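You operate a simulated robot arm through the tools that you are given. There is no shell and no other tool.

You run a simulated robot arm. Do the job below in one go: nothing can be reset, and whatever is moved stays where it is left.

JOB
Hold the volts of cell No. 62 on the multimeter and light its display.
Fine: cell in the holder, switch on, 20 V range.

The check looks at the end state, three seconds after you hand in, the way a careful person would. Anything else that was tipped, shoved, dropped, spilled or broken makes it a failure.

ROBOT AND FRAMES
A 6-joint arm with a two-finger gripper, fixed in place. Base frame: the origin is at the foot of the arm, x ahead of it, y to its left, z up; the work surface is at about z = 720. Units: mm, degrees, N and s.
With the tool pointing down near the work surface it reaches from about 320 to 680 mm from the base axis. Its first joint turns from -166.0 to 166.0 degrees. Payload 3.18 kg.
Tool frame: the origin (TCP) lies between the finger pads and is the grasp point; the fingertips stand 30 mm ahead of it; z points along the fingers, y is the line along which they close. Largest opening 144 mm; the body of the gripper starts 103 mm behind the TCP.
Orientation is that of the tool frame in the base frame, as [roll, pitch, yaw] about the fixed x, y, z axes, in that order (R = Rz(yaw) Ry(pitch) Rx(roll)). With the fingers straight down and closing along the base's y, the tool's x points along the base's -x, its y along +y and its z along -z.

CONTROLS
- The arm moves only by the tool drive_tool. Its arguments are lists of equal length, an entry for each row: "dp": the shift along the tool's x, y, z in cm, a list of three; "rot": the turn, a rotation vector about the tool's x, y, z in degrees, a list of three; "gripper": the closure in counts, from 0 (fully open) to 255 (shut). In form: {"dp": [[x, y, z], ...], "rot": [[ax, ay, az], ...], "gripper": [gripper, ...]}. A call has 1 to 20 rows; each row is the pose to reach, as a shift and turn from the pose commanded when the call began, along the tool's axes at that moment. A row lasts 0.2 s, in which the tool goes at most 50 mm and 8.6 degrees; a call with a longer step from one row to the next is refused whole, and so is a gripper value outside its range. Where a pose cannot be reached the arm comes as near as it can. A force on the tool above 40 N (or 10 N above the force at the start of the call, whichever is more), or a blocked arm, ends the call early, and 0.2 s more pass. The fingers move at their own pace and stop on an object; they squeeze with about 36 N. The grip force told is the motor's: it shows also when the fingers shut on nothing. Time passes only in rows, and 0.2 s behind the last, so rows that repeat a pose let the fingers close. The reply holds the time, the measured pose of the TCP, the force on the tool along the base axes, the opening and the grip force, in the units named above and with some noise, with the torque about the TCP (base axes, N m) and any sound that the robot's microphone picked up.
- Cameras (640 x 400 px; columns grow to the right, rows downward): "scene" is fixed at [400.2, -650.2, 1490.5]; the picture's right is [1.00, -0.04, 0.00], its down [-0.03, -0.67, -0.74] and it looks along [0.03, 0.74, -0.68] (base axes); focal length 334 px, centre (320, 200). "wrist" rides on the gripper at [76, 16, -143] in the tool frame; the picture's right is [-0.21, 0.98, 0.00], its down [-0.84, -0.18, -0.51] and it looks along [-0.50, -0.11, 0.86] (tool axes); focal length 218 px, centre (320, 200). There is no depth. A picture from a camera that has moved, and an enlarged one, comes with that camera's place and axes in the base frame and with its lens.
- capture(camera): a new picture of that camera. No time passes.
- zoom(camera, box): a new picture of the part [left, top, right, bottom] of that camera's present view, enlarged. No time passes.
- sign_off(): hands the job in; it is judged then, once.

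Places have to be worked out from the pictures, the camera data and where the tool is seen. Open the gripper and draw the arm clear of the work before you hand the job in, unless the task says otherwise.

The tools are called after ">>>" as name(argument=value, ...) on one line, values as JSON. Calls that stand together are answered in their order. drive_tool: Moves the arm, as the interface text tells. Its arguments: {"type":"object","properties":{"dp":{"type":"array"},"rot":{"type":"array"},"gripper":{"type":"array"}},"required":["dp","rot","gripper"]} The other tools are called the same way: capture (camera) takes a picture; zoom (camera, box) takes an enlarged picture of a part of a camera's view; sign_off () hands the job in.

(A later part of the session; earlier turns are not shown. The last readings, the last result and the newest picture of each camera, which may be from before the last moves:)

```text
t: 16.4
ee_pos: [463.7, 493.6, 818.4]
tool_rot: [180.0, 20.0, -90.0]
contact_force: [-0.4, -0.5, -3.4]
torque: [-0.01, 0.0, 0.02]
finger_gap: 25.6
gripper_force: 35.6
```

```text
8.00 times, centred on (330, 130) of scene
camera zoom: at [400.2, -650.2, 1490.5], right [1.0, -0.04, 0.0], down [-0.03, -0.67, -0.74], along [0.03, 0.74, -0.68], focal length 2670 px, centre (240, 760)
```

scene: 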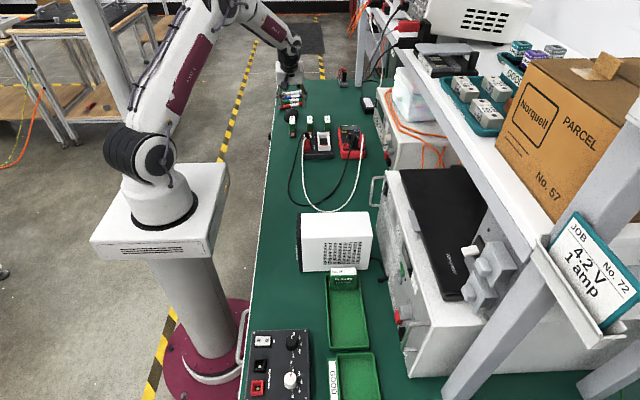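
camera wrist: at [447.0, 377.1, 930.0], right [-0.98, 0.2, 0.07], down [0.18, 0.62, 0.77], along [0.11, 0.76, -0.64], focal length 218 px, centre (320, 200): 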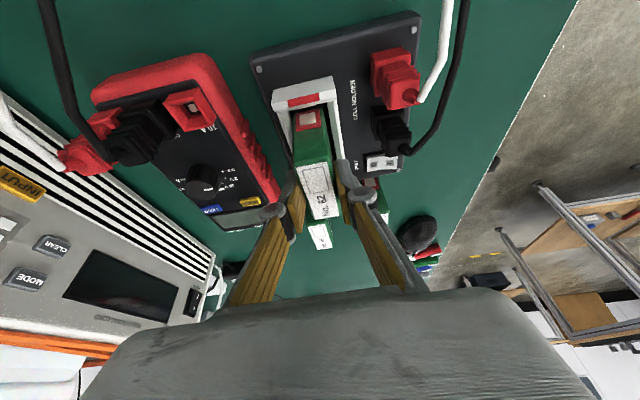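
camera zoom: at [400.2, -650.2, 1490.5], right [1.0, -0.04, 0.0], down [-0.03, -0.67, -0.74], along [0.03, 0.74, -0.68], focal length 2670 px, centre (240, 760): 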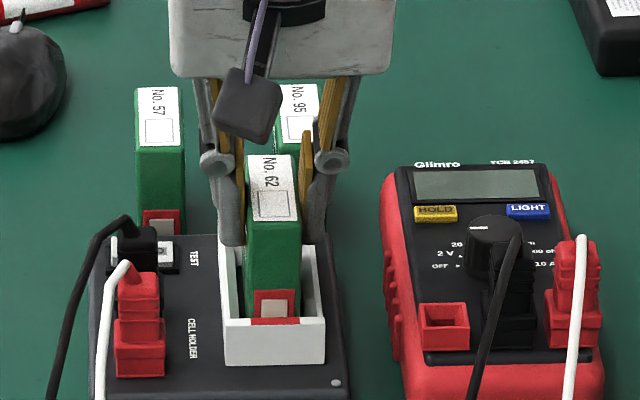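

Still no contact; the bottom is at about 749.6 and the fingertips are about 14 mm above the frame. I'll continue down in small steps.

>>> drive_tool(dp=[[0.068, 0, 0.188], [0.137, 0, 0.376], [0.205, 0, 0.564], [0.24, 0, 0.66]], rot=[[0, 0, 0], [0, 0, 0], [0, 0, 0], [0, 0, 0]], gripper=[235, 235, 235, 235])

>>> zoom(camera="wrist", box=[240, 60, 400, 220])

>>> zoom(camera="scene", box=[300, 105, 360, 155])

```text
t: 17.4
ee_pos: [461.7, 493.4, 814.9]
tool_rot: [-179.9, 20.1, -89.8]
contact_force: [-4.0, -3.5, 11.8]
torque: [-0.64, 0.07, -0.12]
finger_gap: 25.4
gripper_force: 35.9
```

```text
2.50 times, centred on (320, 140) of wrist
camera zoom: at [446.9, 373.2, 920.8], right [-0.98, 0.2, 0.07], down [0.18, 0.62, 0.77], along [0.11, 0.76, -0.64], focal length 546 px, centre (320, 350)
```

zoom: 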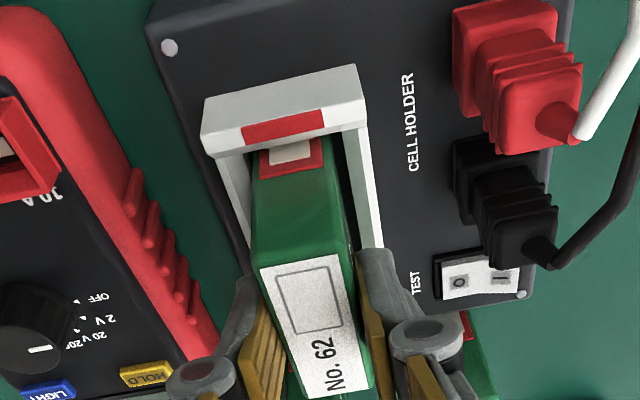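

```text
8.00 times, centred on (330, 130) of scene
camera zoom: at [400.2, -650.2, 1490.5], right [1.0, -0.04, 0.0], down [-0.03, -0.67, -0.74], along [0.03, 0.74, -0.68], focal length 2670 px, centre (240, 760)
```

zoom: 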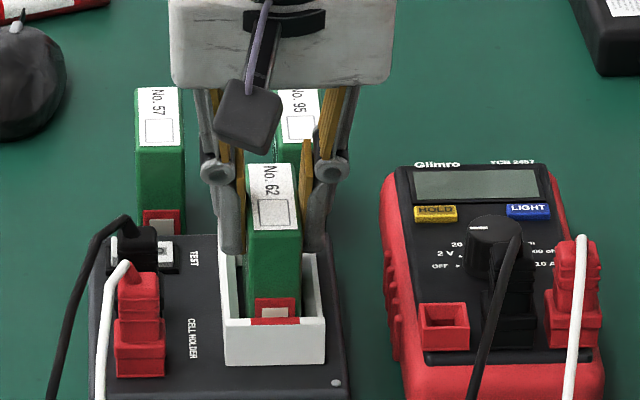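

There is floor contact: about 12 N upward, cell bottom at about 745, and the cell is seated between the end walls. I'll open the fingers slightly and check that the cell stays upright.

>>> drive_tool(dp=[[-0.03, 0, -0.1], [-0.03, 0, -0.1], [-0.03, 0, -0.1], [-0.03, 0, -0.1]], rot=[[0, 0, 0], [0, 0, 0], [0, 0, 0], [0, 0, 0]], gripper=[215, 205, 195, 185])

>>> zoom(camera="wrist", box=[240, 60, 400, 220])

>>> zoom(camera="scene", box=[300, 105, 360, 155])

```text
t: 18.4
ee_pos: [464.6, 493.3, 813.0]
tool_rot: [179.9, 19.9, -90.0]
contact_force: [-0.3, -0.4, -0.1]
torque: [0.0, 0.02, -0.02]
finger_gap: 39.7
gripper_force: 0.1
```

```text
2.50 times, centred on (320, 140) of wrist
camera zoom: at [447.0, 372.8, 920.4], right [-0.98, 0.2, 0.07], down [0.18, 0.62, 0.77], along [0.11, 0.76, -0.64], focal length 546 px, centre (320, 350)
```

zoom: 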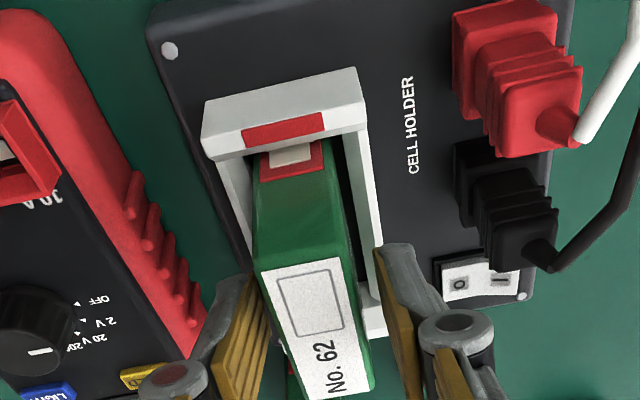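

```text
8.00 times, centred on (330, 130) of scene
camera zoom: at [400.2, -650.2, 1490.5], right [1.0, -0.04, 0.0], down [-0.03, -0.67, -0.74], along [0.03, 0.74, -0.68], focal length 2670 px, centre (240, 760)
```

zoom: 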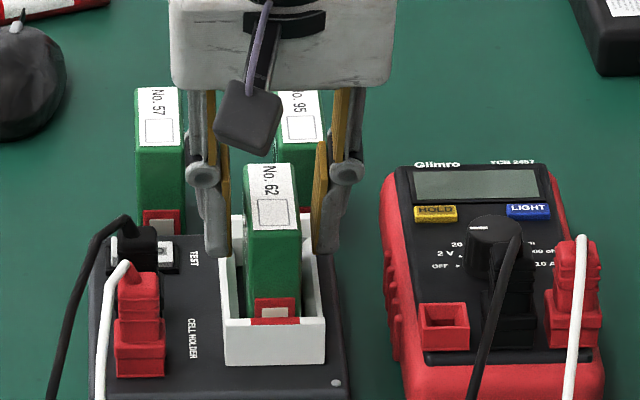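

The cell stands on its own with the fingers clear. I'll raise straight up and inspect the seating.

>>> drive_tool(dp=[[-1.0, 0, -2.8], [-2.0, 0, -5.6], [-3.08, 0, -8.46], [-3.08, 0, -8.46]], rot=[[0, 0, 0], [0, 0, 0], [0, 0, 0], [0, 0, 0]], gripper=[180, 180, 180, 180])

>>> capture(camera="wrist")

>>> zoom(camera="wrist", box=[240, 30, 400, 190])

>>> zoom(camera="scene", box=[300, 115, 340, 155])

```text
t: 19.4
ee_pos: [462.2, 491.1, 905.2]
tool_rot: [-179.9, 20.1, -90.0]
contact_force: [-0.1, 0.1, -0.2]
torque: [0.0, 0.02, 0.0]
finger_gap: 42.4
gripper_force: 0.1
```

```text
taken
camera wrist: at [446.3, 372.9, 1011.4], right [-0.98, 0.2, 0.07], down [0.18, 0.62, 0.77], along [0.11, 0.76, -0.64], focal length 218 px, centre (320, 200)
```

wrist: 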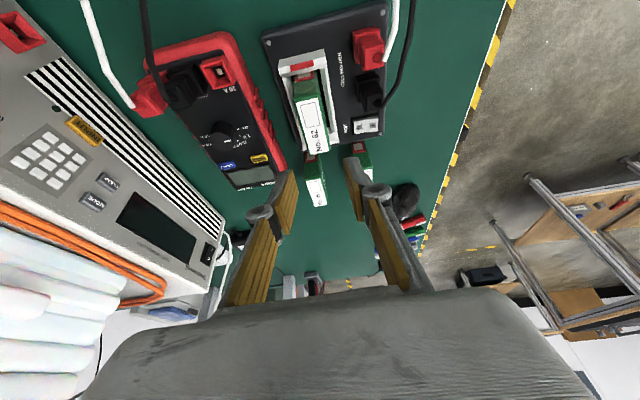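

```text
2.50 times, centred on (320, 110) of wrist
camera zoom: at [446.3, 372.9, 1011.4], right [-0.98, 0.2, 0.07], down [0.18, 0.62, 0.77], along [0.11, 0.76, -0.64], focal length 546 px, centre (320, 425)
```

zoom: 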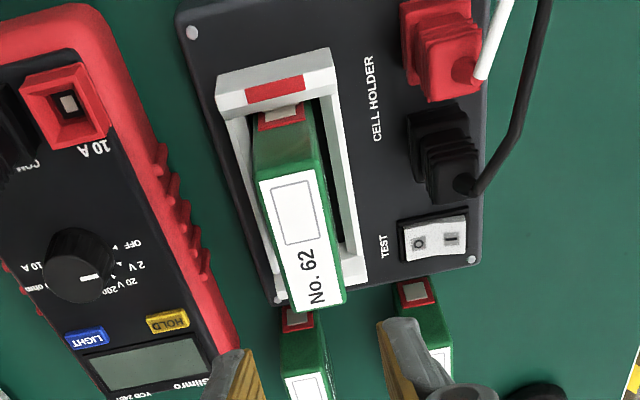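

```text
10.00 times, centred on (320, 135) of scene
camera zoom: at [400.2, -650.2, 1490.5], right [1.0, -0.04, 0.0], down [-0.03, -0.67, -0.74], along [0.03, 0.74, -0.68], focal length 3338 px, centre (320, 850)
```

zoom: 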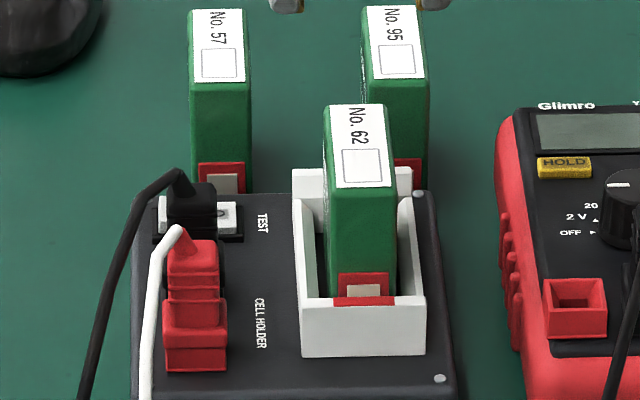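

Cell 62 now stands in the holder, red end to the red mark, centred at about (462, 497.5). The rocker's I end is near (388, 545). I'll close the fingers and move over it at a safe height.

>>> drive_tool(dp=[[-1.7, 2.4, 0.62], [-3.4, 4.8, 1.24], [-5.1, 7.2, 1.86], [-4.0, 7.2, 4.9], [-2.9, 7.2, 7.9], [-2.9, 7.2, 7.9]], rot=[[0, 0, 0], [0, 0, 0], [0, 0, 0], [0, 0, 0], [0, 0, 0], [0, 0, 0]], gripper=[200, 220, 255, 255, 255, 255])

>>> capture(camera="wrist")

>>> zoom(camera="wrist", box=[240, 60, 400, 200])

>>> zoom(camera="scene", box=[290, 95, 350, 155])

```text
t: 20.8
ee_pos: [390.7, 548.0, 838.0]
tool_rot: [-179.9, 20.0, -90.0]
contact_force: [-0.8, 0.4, -0.6]
torque: [-0.03, -0.01, 0.01]
finger_gap: 0.0
gripper_force: 30.9
```

```text
taken
camera wrist: at [375.1, 427.8, 945.3], right [-0.98, 0.2, 0.07], down [0.18, 0.62, 0.77], along [0.11, 0.76, -0.64], focal length 218 px, centre (320, 200)
```

wrist: 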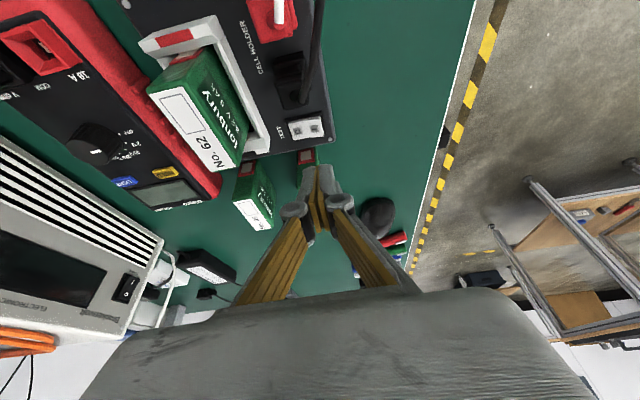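

```text
2.86 times, centred on (320, 130) of wrist
camera zoom: at [375.1, 427.8, 945.3], right [-0.98, 0.2, 0.07], down [0.18, 0.62, 0.77], along [0.11, 0.76, -0.64], focal length 624 px, centre (320, 400)
```

zoom: 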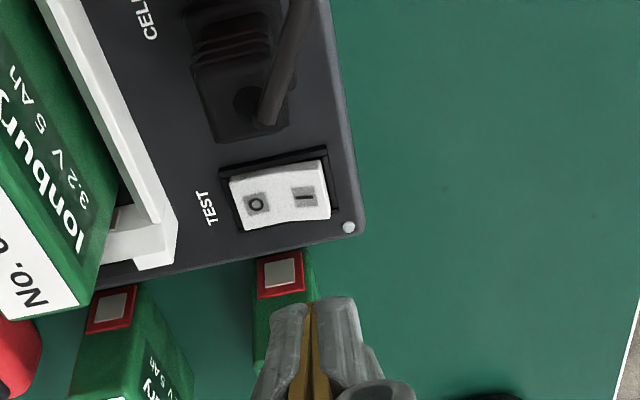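

```text
6.67 times, centred on (320, 125) of scene
camera zoom: at [400.2, -650.2, 1490.5], right [1.0, -0.04, 0.0], down [-0.03, -0.67, -0.74], along [0.03, 0.74, -0.68], focal length 2225 px, centre (320, 700)
```

zoom: 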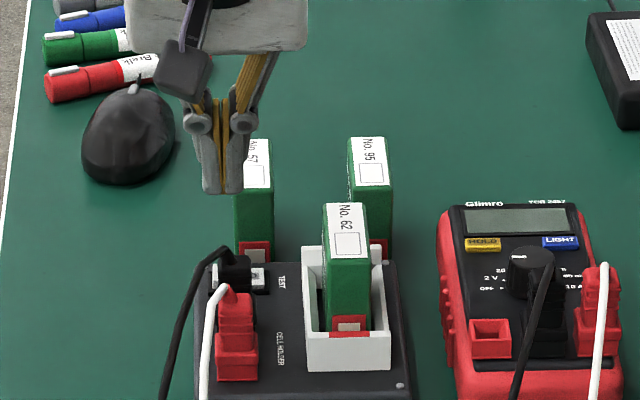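

The switch's I mark is at (390, 544) and the rocker spans x 382–415. To press only the I end, I'll open the fingers to about 60 mm and use the +x finger (10 mm wide), with the other finger hanging over empty bench.

>>> drive_tool(dp=[[0.28, 3.8, -0.1], [0.28, 3.8, -0.1], [0.8, 3.8, 1.5], [1.41, 3.8, 3.0], [1.41, 3.8, 3.0]], rot=[[0, 0, 0], [0, 0, 0], [0, 0, 0], [0, 0, 0], [0, 0, 0]], gripper=[149, 149, 149, 149, 149])

>>> zoom(camera="wrist", box=[200, 60, 400, 240])

>>> zoom(camera="scene", box=[290, 105, 350, 155])

```text
t: 22.0
ee_pos: [352.9, 545.1, 804.1]
tool_rot: [-180.0, 20.1, -90.0]
contact_force: [-0.1, 0.1, 0.4]
torque: [-0.04, -0.03, 0.03]
finger_gap: 59.8
gripper_force: 0.1
```

```text
2.22 times, centred on (300, 150) of wrist
camera zoom: at [336.2, 424.0, 912.2], right [-0.98, 0.2, 0.07], down [0.18, 0.62, 0.77], along [0.11, 0.76, -0.64], focal length 485 px, centre (364, 311)
```

zoom: 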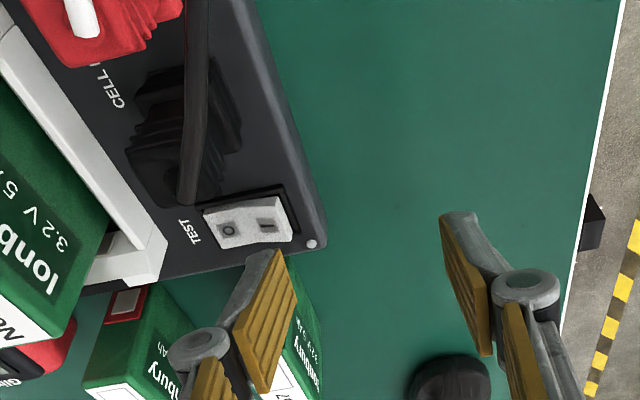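

```text
8.00 times, centred on (320, 130) of scene
camera zoom: at [400.2, -650.2, 1490.5], right [1.0, -0.04, 0.0], down [-0.03, -0.67, -0.74], along [0.03, 0.74, -0.68], focal length 2670 px, centre (320, 760)
```

zoom: 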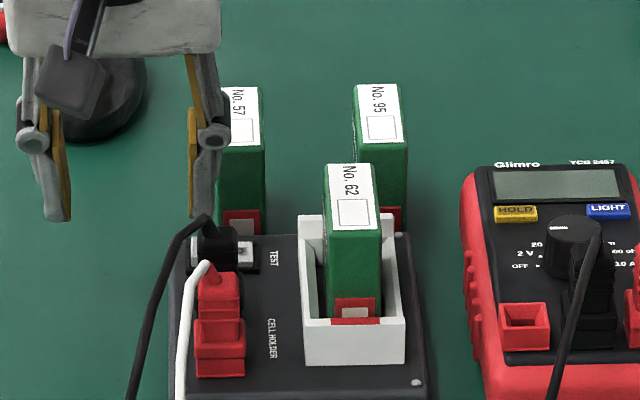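

The finger tip lines up with the I mark. I'll descend slowly until it clicks or the force rises.

>>> drive_tool(dp=[[0.068, 0, 0.188], [0.137, 0, 0.376], [0.205, 0, 0.564], [0.274, 0, 0.752], [0.325, 0, 0.893], [0.376, 0, 1.034], [0.428, 0, 1.175], [0.479, 0, 1.316], [0.513, 0, 1.41]], rot=[[0, 0, 0], [0, 0, 0], [0, 0, 0], [0, 0, 0], [0, 0, 0], [0, 0, 0], [0, 0, 0], [0, 0, 0], [0, 0, 0]], gripper=[149, 149, 149, 149, 149, 149, 149, 149, 149])

>>> zoom(camera="wrist", box=[200, 60, 400, 240])

>>> zoom(camera="scene", box=[290, 105, 350, 155])

```text
t: 24.0
ee_pos: [354.0, 544.6, 791.1]
tool_rot: [-180.0, 20.1, -90.0]
contact_force: [0.4, 0.6, -0.1]
torque: [0.0, -0.02, 0.02]
finger_gap: 59.9
gripper_force: 0.0
```

```text
2.22 times, centred on (300, 150) of wrist
camera zoom: at [336.9, 424.6, 898.4], right [-0.98, 0.2, 0.07], down [0.18, 0.62, 0.77], along [0.11, 0.76, -0.64], focal length 485 px, centre (364, 311)
```

zoom: 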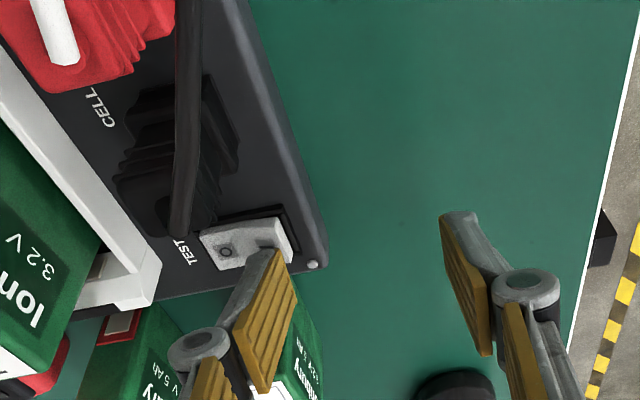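

```text
8.00 times, centred on (320, 130) of scene
camera zoom: at [400.2, -650.2, 1490.5], right [1.0, -0.04, 0.0], down [-0.03, -0.67, -0.74], along [0.03, 0.74, -0.68], focal length 2670 px, centre (320, 760)
```

zoom: 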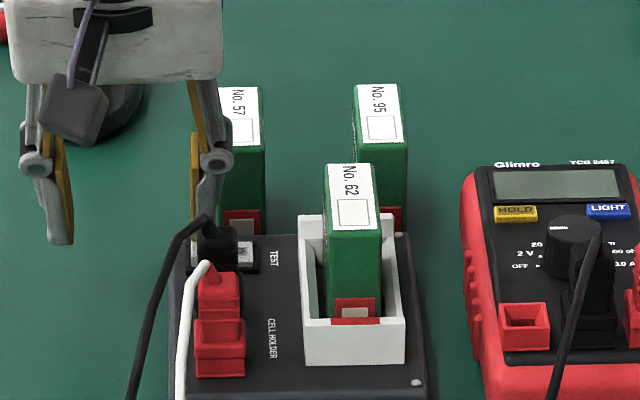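

The tip is at about z 758.5 with no force yet. I'll continue in 1 mm steps.

>>> drive_tool(dp=[[0.034, 0, 0.094], [0.068, 0, 0.188], [0.103, 0, 0.282], [0.137, 0, 0.376], [0.171, 0, 0.47], [0.205, 0, 0.564], [0.239, 0, 0.658], [0.274, 0, 0.752]], rot=[[0, 0, 0], [0, 0, 0], [0, 0, 0], [0, 0, 0], [0, 0, 0], [0, 0, 0], [0, 0, 0], [0, 0, 0]], gripper=[149, 149, 149, 149, 149, 149, 149, 149])

>>> zoom(camera="wrist", box=[200, 60, 400, 240])

```text
t: 25.8
ee_pos: [354.3, 545.7, 784.0]
tool_rot: [-179.9, 20.1, -89.9]
contact_force: [-0.2, -2.6, 9.5]
torque: [-0.1, -0.34, -0.1]
finger_gap: 61.1
gripper_force: 0.4
```

```text
2.22 times, centred on (300, 150) of wrist
camera zoom: at [337.2, 424.4, 891.0], right [-0.98, 0.2, 0.07], down [0.18, 0.62, 0.77], along [0.11, 0.76, -0.64], focal length 485 px, centre (364, 311)
```

zoom: 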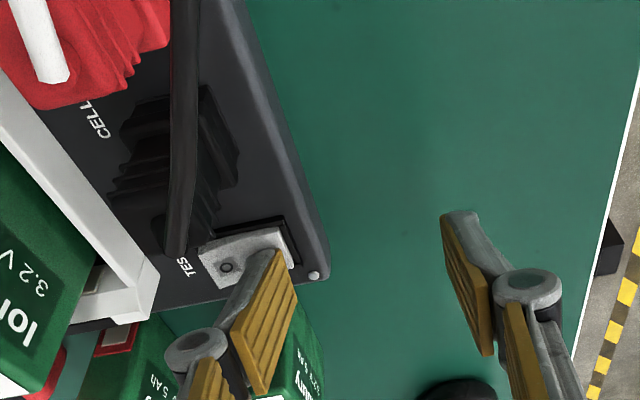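

There's a 9.5 N contact on the rocker and no click heard yet, so I'll press a little further.

>>> drive_tool(dp=[[0.034, 0, 0.094], [0.068, 0, 0.188], [0.103, 0, 0.282], [0.137, 0, 0.376], [0.171, 0, 0.47]], rot=[[0, 0, 0], [0, 0, 0], [0, 0, 0], [0, 0, 0], [0, 0, 0]], gripper=[149, 149, 149, 149, 149])

>>> zoom(camera="wrist", box=[200, 60, 400, 240])

```text
t: 27.0
ee_pos: [355.1, 546.8, 780.1]
tool_rot: [-179.6, 20.3, -90.0]
contact_force: [10.1, -0.6, 30.3]
torque: [-0.11, -1.39, 0.0]
finger_gap: 72.5
gripper_force: 8.3
```

```text
2.22 times, centred on (300, 150) of wrist
camera zoom: at [337.7, 425.6, 887.1], right [-0.98, 0.2, 0.07], down [0.18, 0.61, 0.77], along [0.11, 0.76, -0.63], focal length 485 px, centre (364, 311)
```

zoom: 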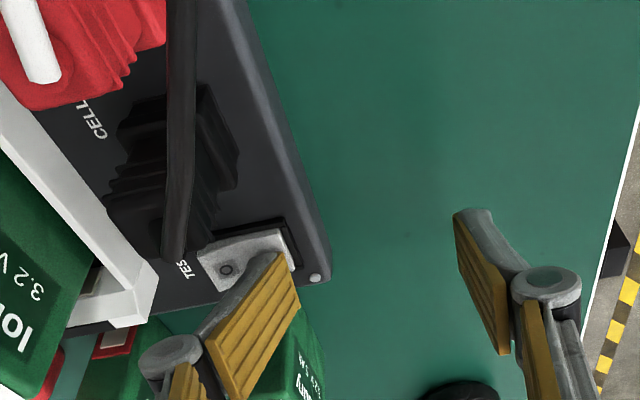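

The single finger is being pushed open instead of flipping the rocker. I'll lift off, close the fingers for stiffness, and roll the tool 15° so that one corner presses only the I end.

>>> drive_tool(dp=[[-0.5, 0, -1.4], [-1.03, 0, -2.82], [-1.4, 0, -4.2], [-1.4, -1.5, -4.2], [-1.4, -2.9, -4.2], [-1.4, -2.9, -4.2], [-1.4, -2.9, -4.2]], rot=[[0, 0, 0], [0, 0, 0], [0, 0, 0], [-5, 0, 0], [-10, 0, 0], [-15, 0, 0], [-15, 0, 0]], gripper=[149, 149, 200, 255, 255, 255, 255])

>>> zoom(camera="wrist", box=[200, 60, 400, 240])

>>> zoom(camera="scene", box=[290, 105, 350, 155])

```text
t: 28.6
ee_pos: [382.1, 543.4, 822.4]
tool_rot: [165.0, 20.0, -90.0]
contact_force: [-0.6, 0.5, 0.1]
torque: [-0.03, -0.01, 0.0]
finger_gap: 0.1
gripper_force: 30.7
```

```text
2.22 times, centred on (300, 150) of wrist
camera zoom: at [403.3, 423.8, 928.6], right [-0.94, 0.11, 0.31], down [0.3, 0.64, 0.71], along [-0.12, 0.76, -0.64], focal length 485 px, centre (364, 311)
```

zoom: 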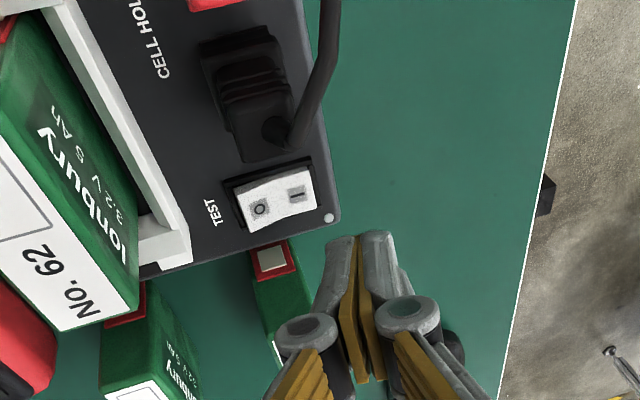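

```text
8.00 times, centred on (320, 130) of scene
camera zoom: at [400.2, -650.2, 1490.5], right [1.0, -0.04, 0.0], down [-0.03, -0.67, -0.74], along [0.03, 0.74, -0.68], focal length 2670 px, centre (320, 760)
```

zoom: 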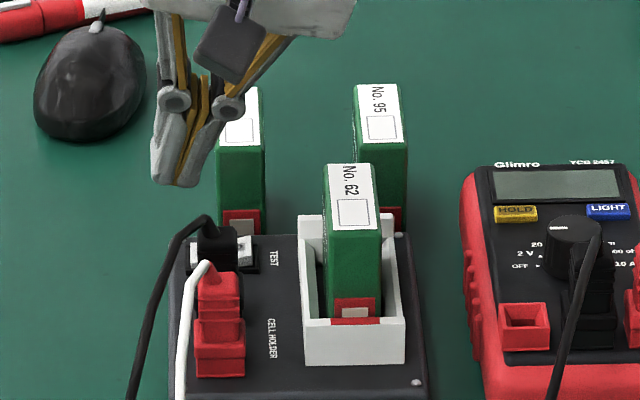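

The rocker is still at O. I'll lower the rolled corner onto the I end at about (386, 544) in small steps.

>>> drive_tool(dp=[[0.43, -0.44, 1.26], [0.864, -0.88, 2.52], [0.93, -0.93, 2.7], [1.0, -0.98, 2.88], [1.07, -1.03, 3.06], [1.12, -1.07, 3.2], [1.17, -1.1, 3.34], [1.22, -1.14, 3.48], [1.27, -1.18, 3.61], [1.32, -1.21, 3.74]], rot=[[0, 0, 0], [0, 0, 0], [0, 0, 0], [0, 0, 0], [0, 0, 0], [0, 0, 0], [0, 0, 0], [0, 0, 0], [0, 0, 0], [0, 0, 0]], gripper=[255, 255, 255, 255, 255, 255, 255, 255, 255, 255])

>>> zoom(camera="wrist", box=[200, 60, 400, 240])

>>> zoom(camera="scene", box=[290, 105, 350, 155])

```text
t: 30.8
ee_pos: [383.4, 545.3, 782.7]
tool_rot: [165.2, 20.2, -90.0]
contact_force: [-0.6, -2.3, 8.5]
torque: [-0.09, -0.01, -0.02]
finger_gap: 0.0
gripper_force: 31.4
```

```text
2.22 times, centred on (300, 150) of wrist
camera zoom: at [404.8, 424.3, 888.2], right [-0.94, 0.11, 0.31], down [0.3, 0.64, 0.71], along [-0.12, 0.76, -0.64], focal length 485 px, centre (364, 311)
```

zoom: 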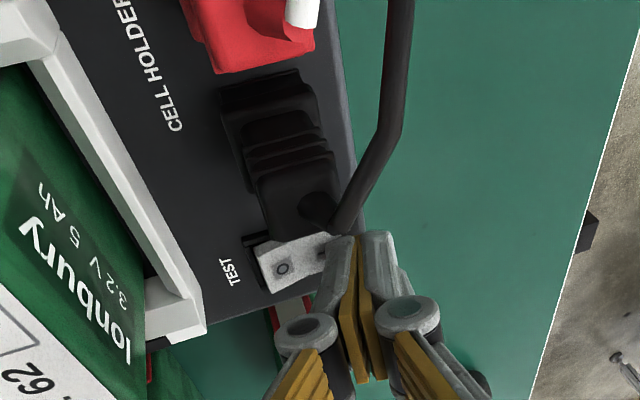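

```text
8.00 times, centred on (320, 130) of scene
camera zoom: at [400.2, -650.2, 1490.5], right [1.0, -0.04, 0.0], down [-0.03, -0.67, -0.74], along [0.03, 0.74, -0.68], focal length 2670 px, centre (320, 760)
```

zoom: 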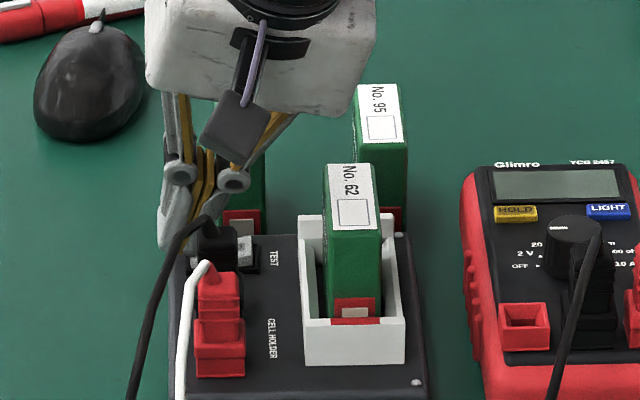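

8.5 N of contact on the I end. I'll press further in small steps.

>>> drive_tool(dp=[[0.034, -0.024, 0.091], [0.068, -0.049, 0.182], [0.103, -0.073, 0.272], [0.137, -0.097, 0.363], [0.171, -0.12, 0.454]], rot=[[0, 0, 0], [0, 0, 0], [0, 0, 0], [0, 0, 0], [0, 0, 0]], gripper=[255, 255, 255, 255, 255])

>>> zoom(camera="wrist", box=[240, 120, 360, 220])

>>> zoom(camera="scene", box=[300, 120, 330, 145])

```text
t: 31.7
ee_pos: [384.2, 544.7, 781.5]
tool_rot: [165.0, 20.2, -89.9]
contact_force: [-4.9, -4.7, 13.3]
torque: [-0.15, 0.13, -0.01]
finger_gap: 0.0
gripper_force: 31.2
stopped in row 4: the force on the tool passed its limit at 42 N (the readings are from after the stop); the commanded pose is now the measured one
```

```text
4.00 times, centred on (300, 170) of wrist
camera zoom: at [405.5, 424.9, 887.7], right [-0.94, 0.11, 0.31], down [0.3, 0.64, 0.71], along [-0.12, 0.76, -0.63], focal length 873 px, centre (400, 320)
```

zoom: 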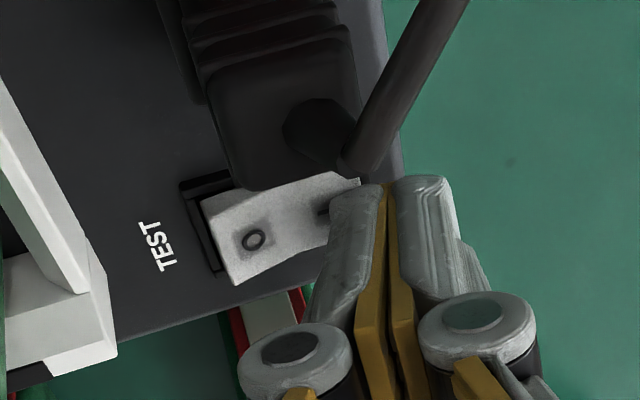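

```text
16.00 times, centred on (315, 132) of scene
camera zoom: at [400.2, -650.2, 1490.5], right [1.0, -0.04, 0.0], down [-0.03, -0.67, -0.74], along [0.03, 0.74, -0.68], focal length 5341 px, centre (400, 1280)
```

zoom: 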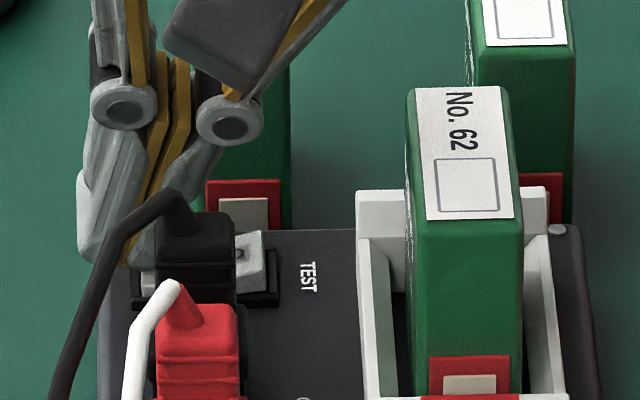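

The force limit hit 42 N, and the O end now looks raised, so the rocker seems to have flipped. I'll lift off and check.

>>> drive_tool(dp=[[-0.34, 0.24, -0.91], [-1.03, 0.73, -2.72], [-2.05, 1.46, -5.45], [-2.05, 1.46, -5.45]], rot=[[0, 0, 0], [0, 0, 0], [0, 0, 0], [0, 0, 0]], gripper=[255, 255, 255, 255])

>>> zoom(camera="wrist", box=[240, 80, 340, 160])

>>> zoom(camera="scene", box=[300, 120, 330, 145])

>>> capture(camera="wrist")

```text
t: 32.7
ee_pos: [386.7, 544.8, 841.8]
tool_rot: [165.0, 20.3, -90.0]
contact_force: [0.1, -0.4, -0.8]
torque: [0.05, 0.02, -0.01]
finger_gap: 0.1
gripper_force: 30.7
```

```text
5.00 times, centred on (290, 120) of wrist
camera zoom: at [406.9, 425.3, 947.8], right [-0.94, 0.11, 0.31], down [0.3, 0.64, 0.71], along [-0.12, 0.76, -0.64], focal length 1091 px, centre (470, 600)
```

zoom: 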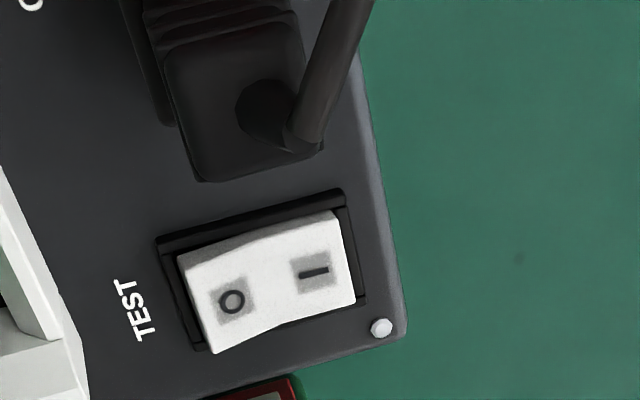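

```text
16.00 times, centred on (315, 132) of scene
camera zoom: at [400.2, -650.2, 1490.5], right [1.0, -0.04, 0.0], down [-0.03, -0.67, -0.74], along [0.03, 0.74, -0.68], focal length 5341 px, centre (400, 1280)
```

zoom: 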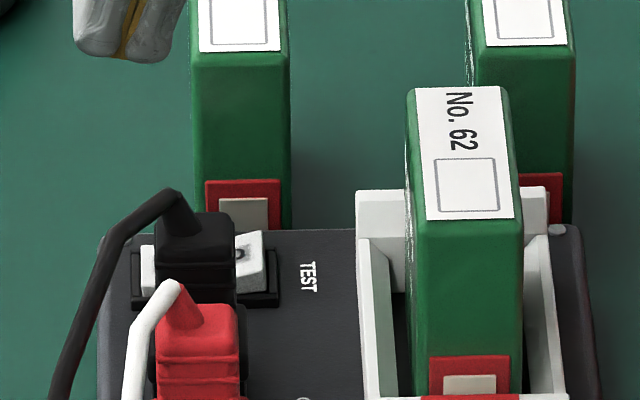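

```text
taken
camera wrist: at [406.9, 425.3, 947.8], right [-0.94, 0.11, 0.31], down [0.3, 0.64, 0.71], along [-0.12, 0.76, -0.64], focal length 218 px, centre (320, 200)
```

wrist: 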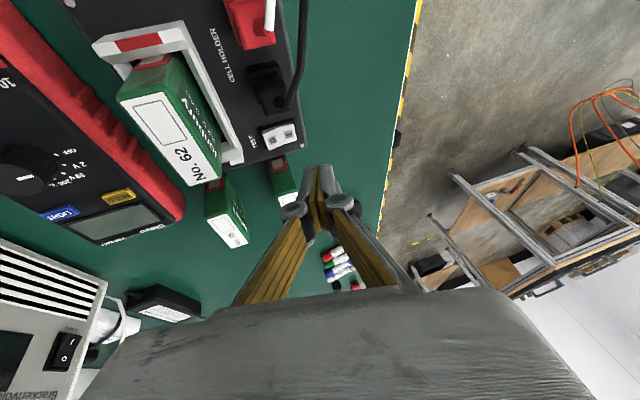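

The O end is now up and the I end down, so the switch is ON. Next I'll undo the roll and move up and inward to look at the meter face.

>>> drive_tool(dp=[[1.2, -0.9, -3.3], [3.2, -1.8, -5.6], [5, -2.7, -7.8], [6.4, -3.54, -9.97], [6.4, -3.54, -9.97]], rot=[[3, 0, 0], [7, 0, 0], [11, 0, 0], [15, 0, 0], [15, 0, 0]], gripper=[255, 255, 255, 255, 255])

>>> capture(camera="wrist")

>>> zoom(camera="wrist", box=[130, 0, 290, 140])

```text
t: 33.9
ee_pos: [445.0, 455.4, 902.4]
tool_rot: [-179.9, 20.2, -90.0]
contact_force: [-0.1, -0.6, 0.1]
torque: [-0.01, -0.01, 0.0]
finger_gap: 0.0
gripper_force: 30.9
```

```text
taken
camera wrist: at [428.4, 334.6, 1009.1], right [-0.98, 0.2, 0.07], down [0.18, 0.62, 0.77], along [0.11, 0.76, -0.64], focal length 218 px, centre (320, 200)
```

wrist: 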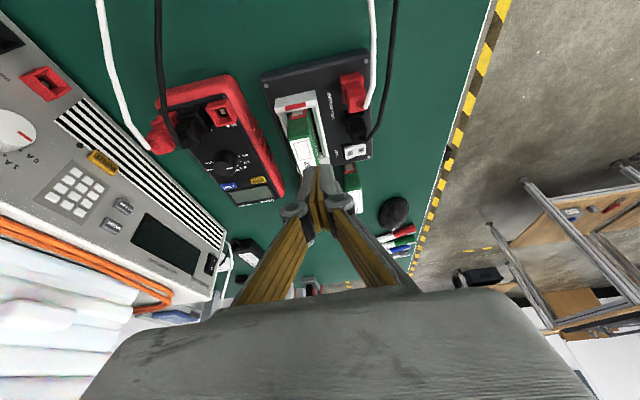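

```text
2.86 times, centred on (210, 70) of wrist
camera zoom: at [428.4, 334.6, 1009.1], right [-0.98, 0.2, 0.07], down [0.18, 0.62, 0.77], along [0.11, 0.76, -0.64], focal length 624 px, centre (634, 571)
```

zoom: 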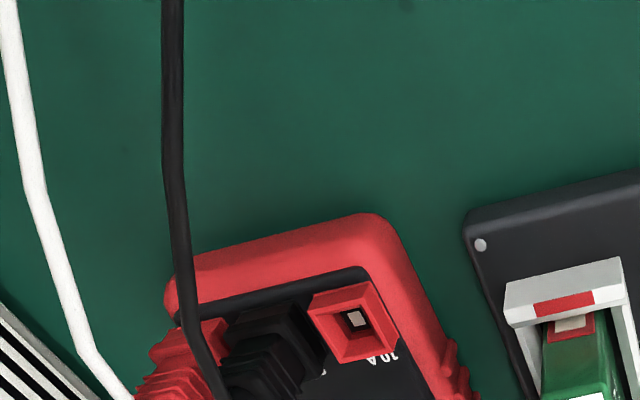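

I'll zoom in on the meter from here before moving on.

>>> zoom(camera="wrist", box=[140, 90, 290, 210])

>>> drive_tool(dp=[[0.8, -2.8, -0.3], [1.6, -5.6, -0.6], [2.35, -8.5, -0.86], [2.35, -8.5, -0.86]], rot=[[0, 0, 0], [0, 0, 0], [0, 0, 0], [0, 0, 0]], gripper=[255, 255, 255, 255])

>>> capture(camera="wrist")

>>> zoom(camera="wrist", box=[190, 80, 340, 200])

```text
3.33 times, centred on (215, 150) of wrist
camera zoom: at [428.4, 334.6, 1009.1], right [-0.98, 0.2, 0.07], down [0.18, 0.62, 0.77], along [0.11, 0.76, -0.64], focal length 728 px, centre (670, 367)
```

zoom: 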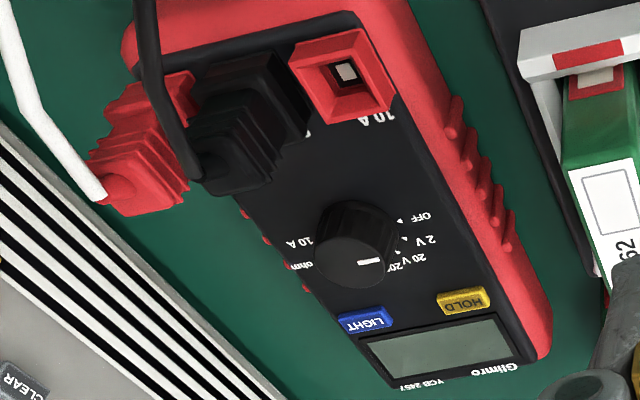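

```text
t: 34.9
ee_pos: [529.9, 430.5, 901.0]
tool_rot: [179.9, 20.2, -90.1]
contact_force: [0.4, 0.1, 0.5]
torque: [-0.01, 0.01, 0.0]
finger_gap: 0.0
gripper_force: 30.8
```

```text
taken
camera wrist: at [514.1, 310.2, 1007.7], right [-0.98, 0.2, 0.07], down [0.18, 0.62, 0.77], along [0.11, 0.76, -0.64], focal length 218 px, centre (320, 200)
```

wrist: 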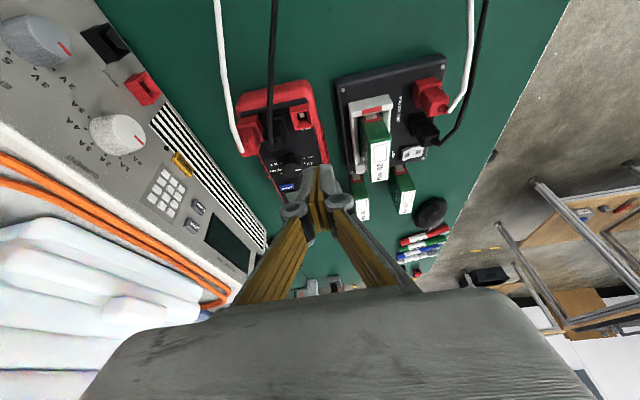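

```text
3.33 times, centred on (265, 140) of wrist
camera zoom: at [514.1, 310.2, 1007.7], right [-0.98, 0.2, 0.07], down [0.18, 0.62, 0.77], along [0.11, 0.76, -0.64], focal length 728 px, centre (503, 400)
```

zoom: 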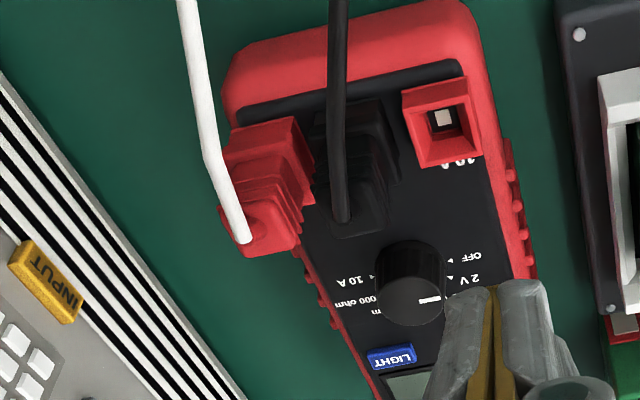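

Located by triangulation:
- Knob: axis at (576, 505.5), top z≈783, face z≈765.
- Buttons: HOLD (551, 552.5, 767) and LIGHT (600, 552.5, 767).
- COM plug: stands near (577, 434), up to z≈826.

I'll turn the tool so it leans outward roughly radially, then tilt further for reach.

>>> drive_tool(dp=[[0, 0, 0], [0, 0, 0], [0, 0, 0], [0, 0, 0], [0, 0, 0], [0, 0, 0]], rot=[[2.05, 0, 5.64], [4.1, 0, 11.28], [6.16, 0, 16.9], [8.2, 0, 22.55], [10.26, 0, 28.2], [10.26, 0, 28.2]], gripper=[255, 255, 255, 255, 255, 255])

>>> drive_tool(dp=[[0, 0, 0], [0, 0, 0], [0, 0, 0], [0, 0, 0]], rot=[[0, -5, 0], [0, -10, 0], [0, -15, 0], [0, -15, 0]], gripper=[255, 200, 165, 165])

>>> capture(camera="wrist")

>>> capture(camera="scene")

```text
t: 36.3
ee_pos: [528.7, 431.4, 900.3]
tool_rot: [180.0, 20.2, -120.1]
contact_force: [0.0, 0.4, -0.6]
torque: [-0.01, 0.02, -0.02]
finger_gap: 0.1
gripper_force: 30.9
```

```text
t: 37.3
ee_pos: [529.9, 430.3, 899.5]
tool_rot: [179.9, 35.2, -120.0]
contact_force: [-0.8, 0.3, 0.2]
torque: [0.03, 0.0, 0.03]
finger_gap: 51.0
gripper_force: 0.1
```

```text
taken
camera wrist: at [442.9, 313.2, 971.6], right [-0.76, 0.64, 0.12], down [0.35, 0.25, 0.9], along [0.54, 0.73, -0.42], focal length 218 px, centre (320, 200)
```

wrist: 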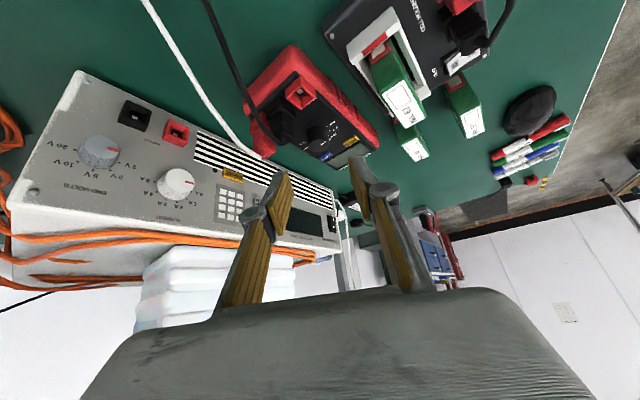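

```text
taken
```

scene: 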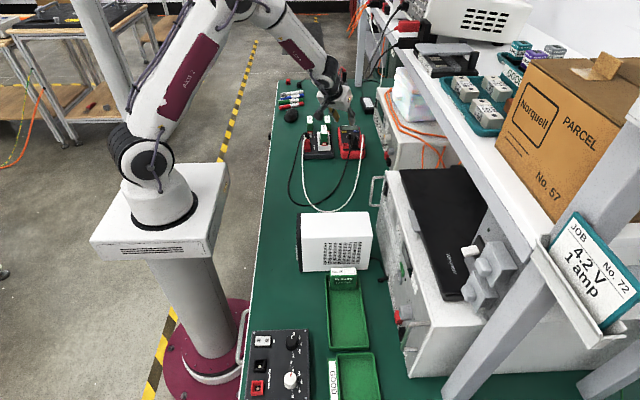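

Orientation is good (leaning 35° toward azimuth 60°). I'll move to just above the knob with the fingers about 50 mm open and check reach.

>>> drive_tool(dp=[[-1.56, -0.11, 2.31], [-3.12, -0.22, 4.63], [-4.7, -0.27, 6.95], [-3.55, -0.27, 8.59], [-3.55, -0.27, 8.59]], rot=[[0, 0, 0], [0, 0, 0], [0, 0, 0], [0, 0, 0], [0, 0, 0]], gripper=[165, 165, 165, 165, 165])

>>> capture(camera="wrist")

>>> zoom(camera="wrist", box=[240, 80, 400, 200])

>>> zoom(camera="scene", box=[300, 90, 400, 165])

```text
t: 38.5
ee_pos: [572.6, 496.2, 850.3]
tool_rot: [179.9, 35.1, -120.0]
contact_force: [-0.3, 0.2, -0.2]
torque: [0.04, -0.03, 0.02]
finger_gap: 50.7
gripper_force: 0.1
```

```text
taken
camera wrist: at [486.0, 379.0, 922.3], right [-0.76, 0.64, 0.12], down [0.35, 0.25, 0.9], along [0.54, 0.73, -0.42], focal length 218 px, centre (320, 200)
```

wrist: 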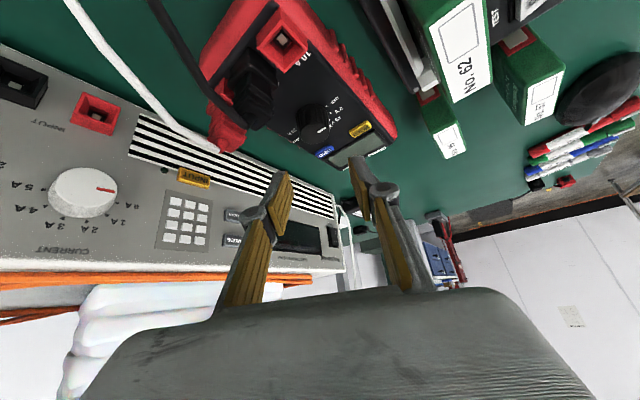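

```text
3.33 times, centred on (320, 140) of wrist
camera zoom: at [486.0, 379.0, 922.3], right [-0.76, 0.64, 0.12], down [0.35, 0.25, 0.9], along [0.54, 0.73, -0.42], focal length 728 px, centre (320, 400)
```

zoom: 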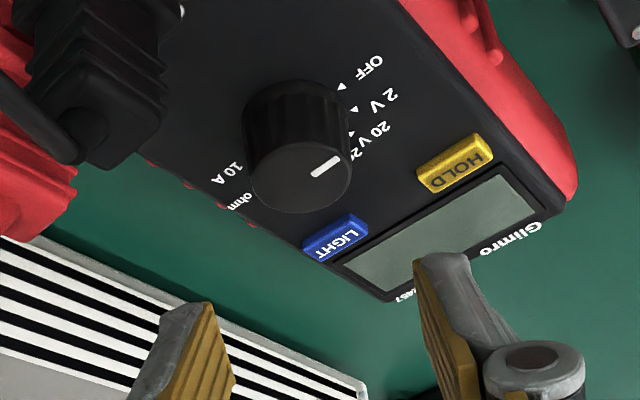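

```text
5.33 times, centred on (350, 128) of scene
camera zoom: at [400.2, -650.2, 1490.5], right [1.0, -0.04, 0.0], down [-0.03, -0.67, -0.74], along [0.03, 0.74, -0.68], focal length 1780 px, centre (160, 587)
```

zoom: 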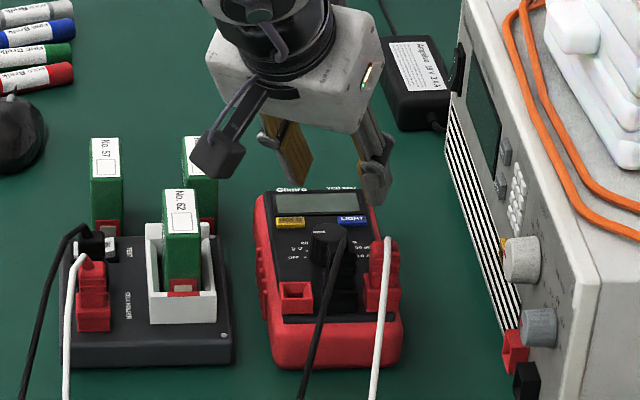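

Reach is fine, and the knob axis re-measures as (576.5, 506.2). I'll lower the open fingers around the knob, stopping about 3 mm above the meter face.

>>> drive_tool(dp=[[0.9, 0.13, 1.4], [1.8, 0.13, 2.8], [2.4, 0.13, 3.7], [2.74, 0.13, 4.19], [2.74, 0.13, 4.19]], rot=[[0, 0, 0], [0, 0, 0], [0, 0, 0], [0, 0, 0], [0, 0, 0]], gripper=[165, 165, 165, 165, 165])

>>> capture(camera="wrist")

>>> zoom(camera="wrist", box=[240, 100, 400, 220])

>>> zoom(camera="scene", box=[325, 110, 385, 155])

```text
t: 39.7
ee_pos: [570.1, 497.9, 800.1]
tool_rot: [179.9, 35.2, -119.9]
contact_force: [-0.6, -0.4, 0.2]
torque: [0.01, 0.04, -0.02]
finger_gap: 50.8
gripper_force: 0.0
```

```text
taken
camera wrist: at [483.9, 381.6, 872.3], right [-0.76, 0.64, 0.12], down [0.35, 0.25, 0.9], along [0.54, 0.73, -0.42], focal length 218 px, centre (320, 200)
```

wrist: 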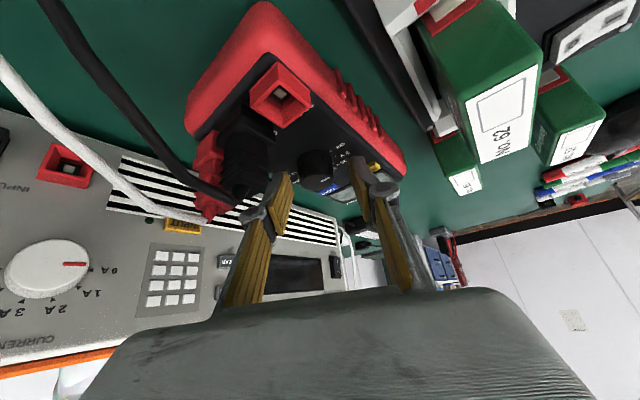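

```text
3.33 times, centred on (320, 160) of wrist
camera zoom: at [483.9, 381.6, 872.3], right [-0.76, 0.64, 0.12], down [0.35, 0.25, 0.9], along [0.54, 0.73, -0.42], focal length 728 px, centre (320, 333)
```

zoom: 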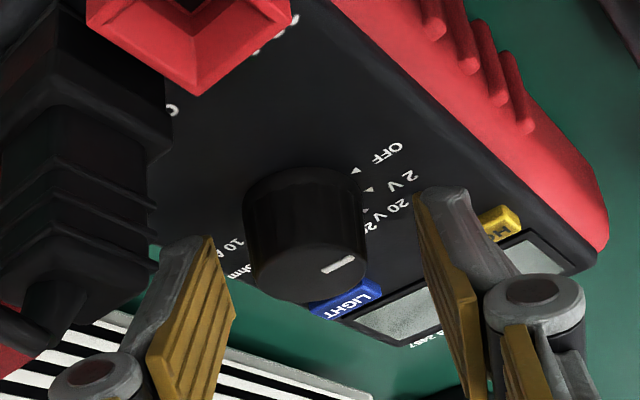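

```text
8.89 times, centred on (355, 132) of scene
camera zoom: at [400.2, -650.2, 1490.5], right [1.0, -0.04, 0.0], down [-0.03, -0.67, -0.74], along [0.03, 0.74, -0.68], focal length 2967 px, centre (9, 800)
```

zoom: 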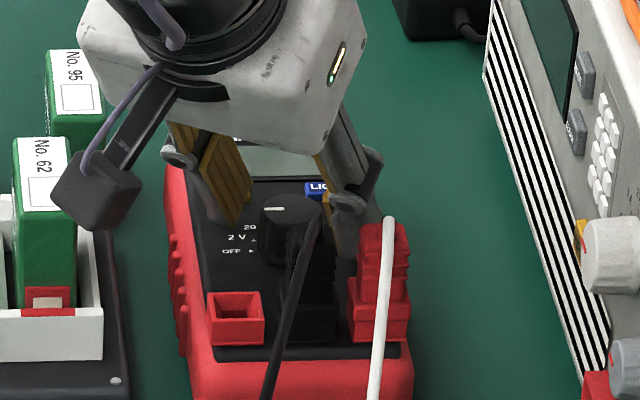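

The knob sits between the fingers, about 2.5 mm off-centre. I'll shift the tool to centre it and close.

>>> drive_tool(dp=[[0, -0.25, 0], [0, -0.25, 0], [0, -0.25, 0], [0, -0.25, 0], [0, -0.25, 0]], rot=[[0, 0, 0], [0, 0, 0], [0, 0, 0], [0, 0, 0], [0, 0, 0]], gripper=[170, 190, 205, 220, 230])

>>> zoom(camera="wrist", box=[240, 100, 400, 220])

>>> zoom(camera="scene", box=[325, 110, 385, 155])

```text
t: 40.9
ee_pos: [572.5, 497.0, 801.1]
tool_rot: [179.9, 35.2, -120.0]
contact_force: [-5.5, 2.1, 0.4]
torque: [0.08, 0.13, -0.01]
finger_gap: 27.8
gripper_force: 36.4
```

```text
3.33 times, centred on (320, 160) of wrist
camera zoom: at [485.8, 380.9, 872.5], right [-0.76, 0.64, 0.12], down [0.36, 0.25, 0.9], along [0.54, 0.73, -0.42], focal length 728 px, centre (320, 333)
```

zoom: 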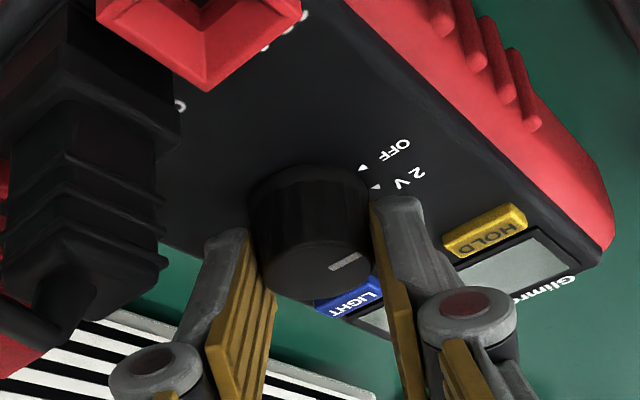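

```text
8.89 times, centred on (355, 132) of scene
camera zoom: at [400.2, -650.2, 1490.5], right [1.0, -0.04, 0.0], down [-0.03, -0.67, -0.74], along [0.03, 0.74, -0.68], focal length 2967 px, centre (9, 800)
```

zoom: 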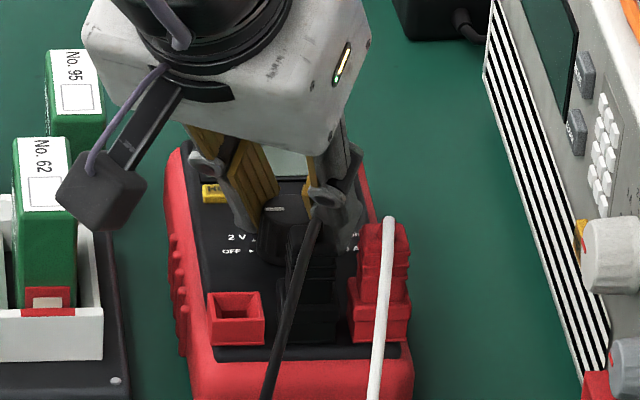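

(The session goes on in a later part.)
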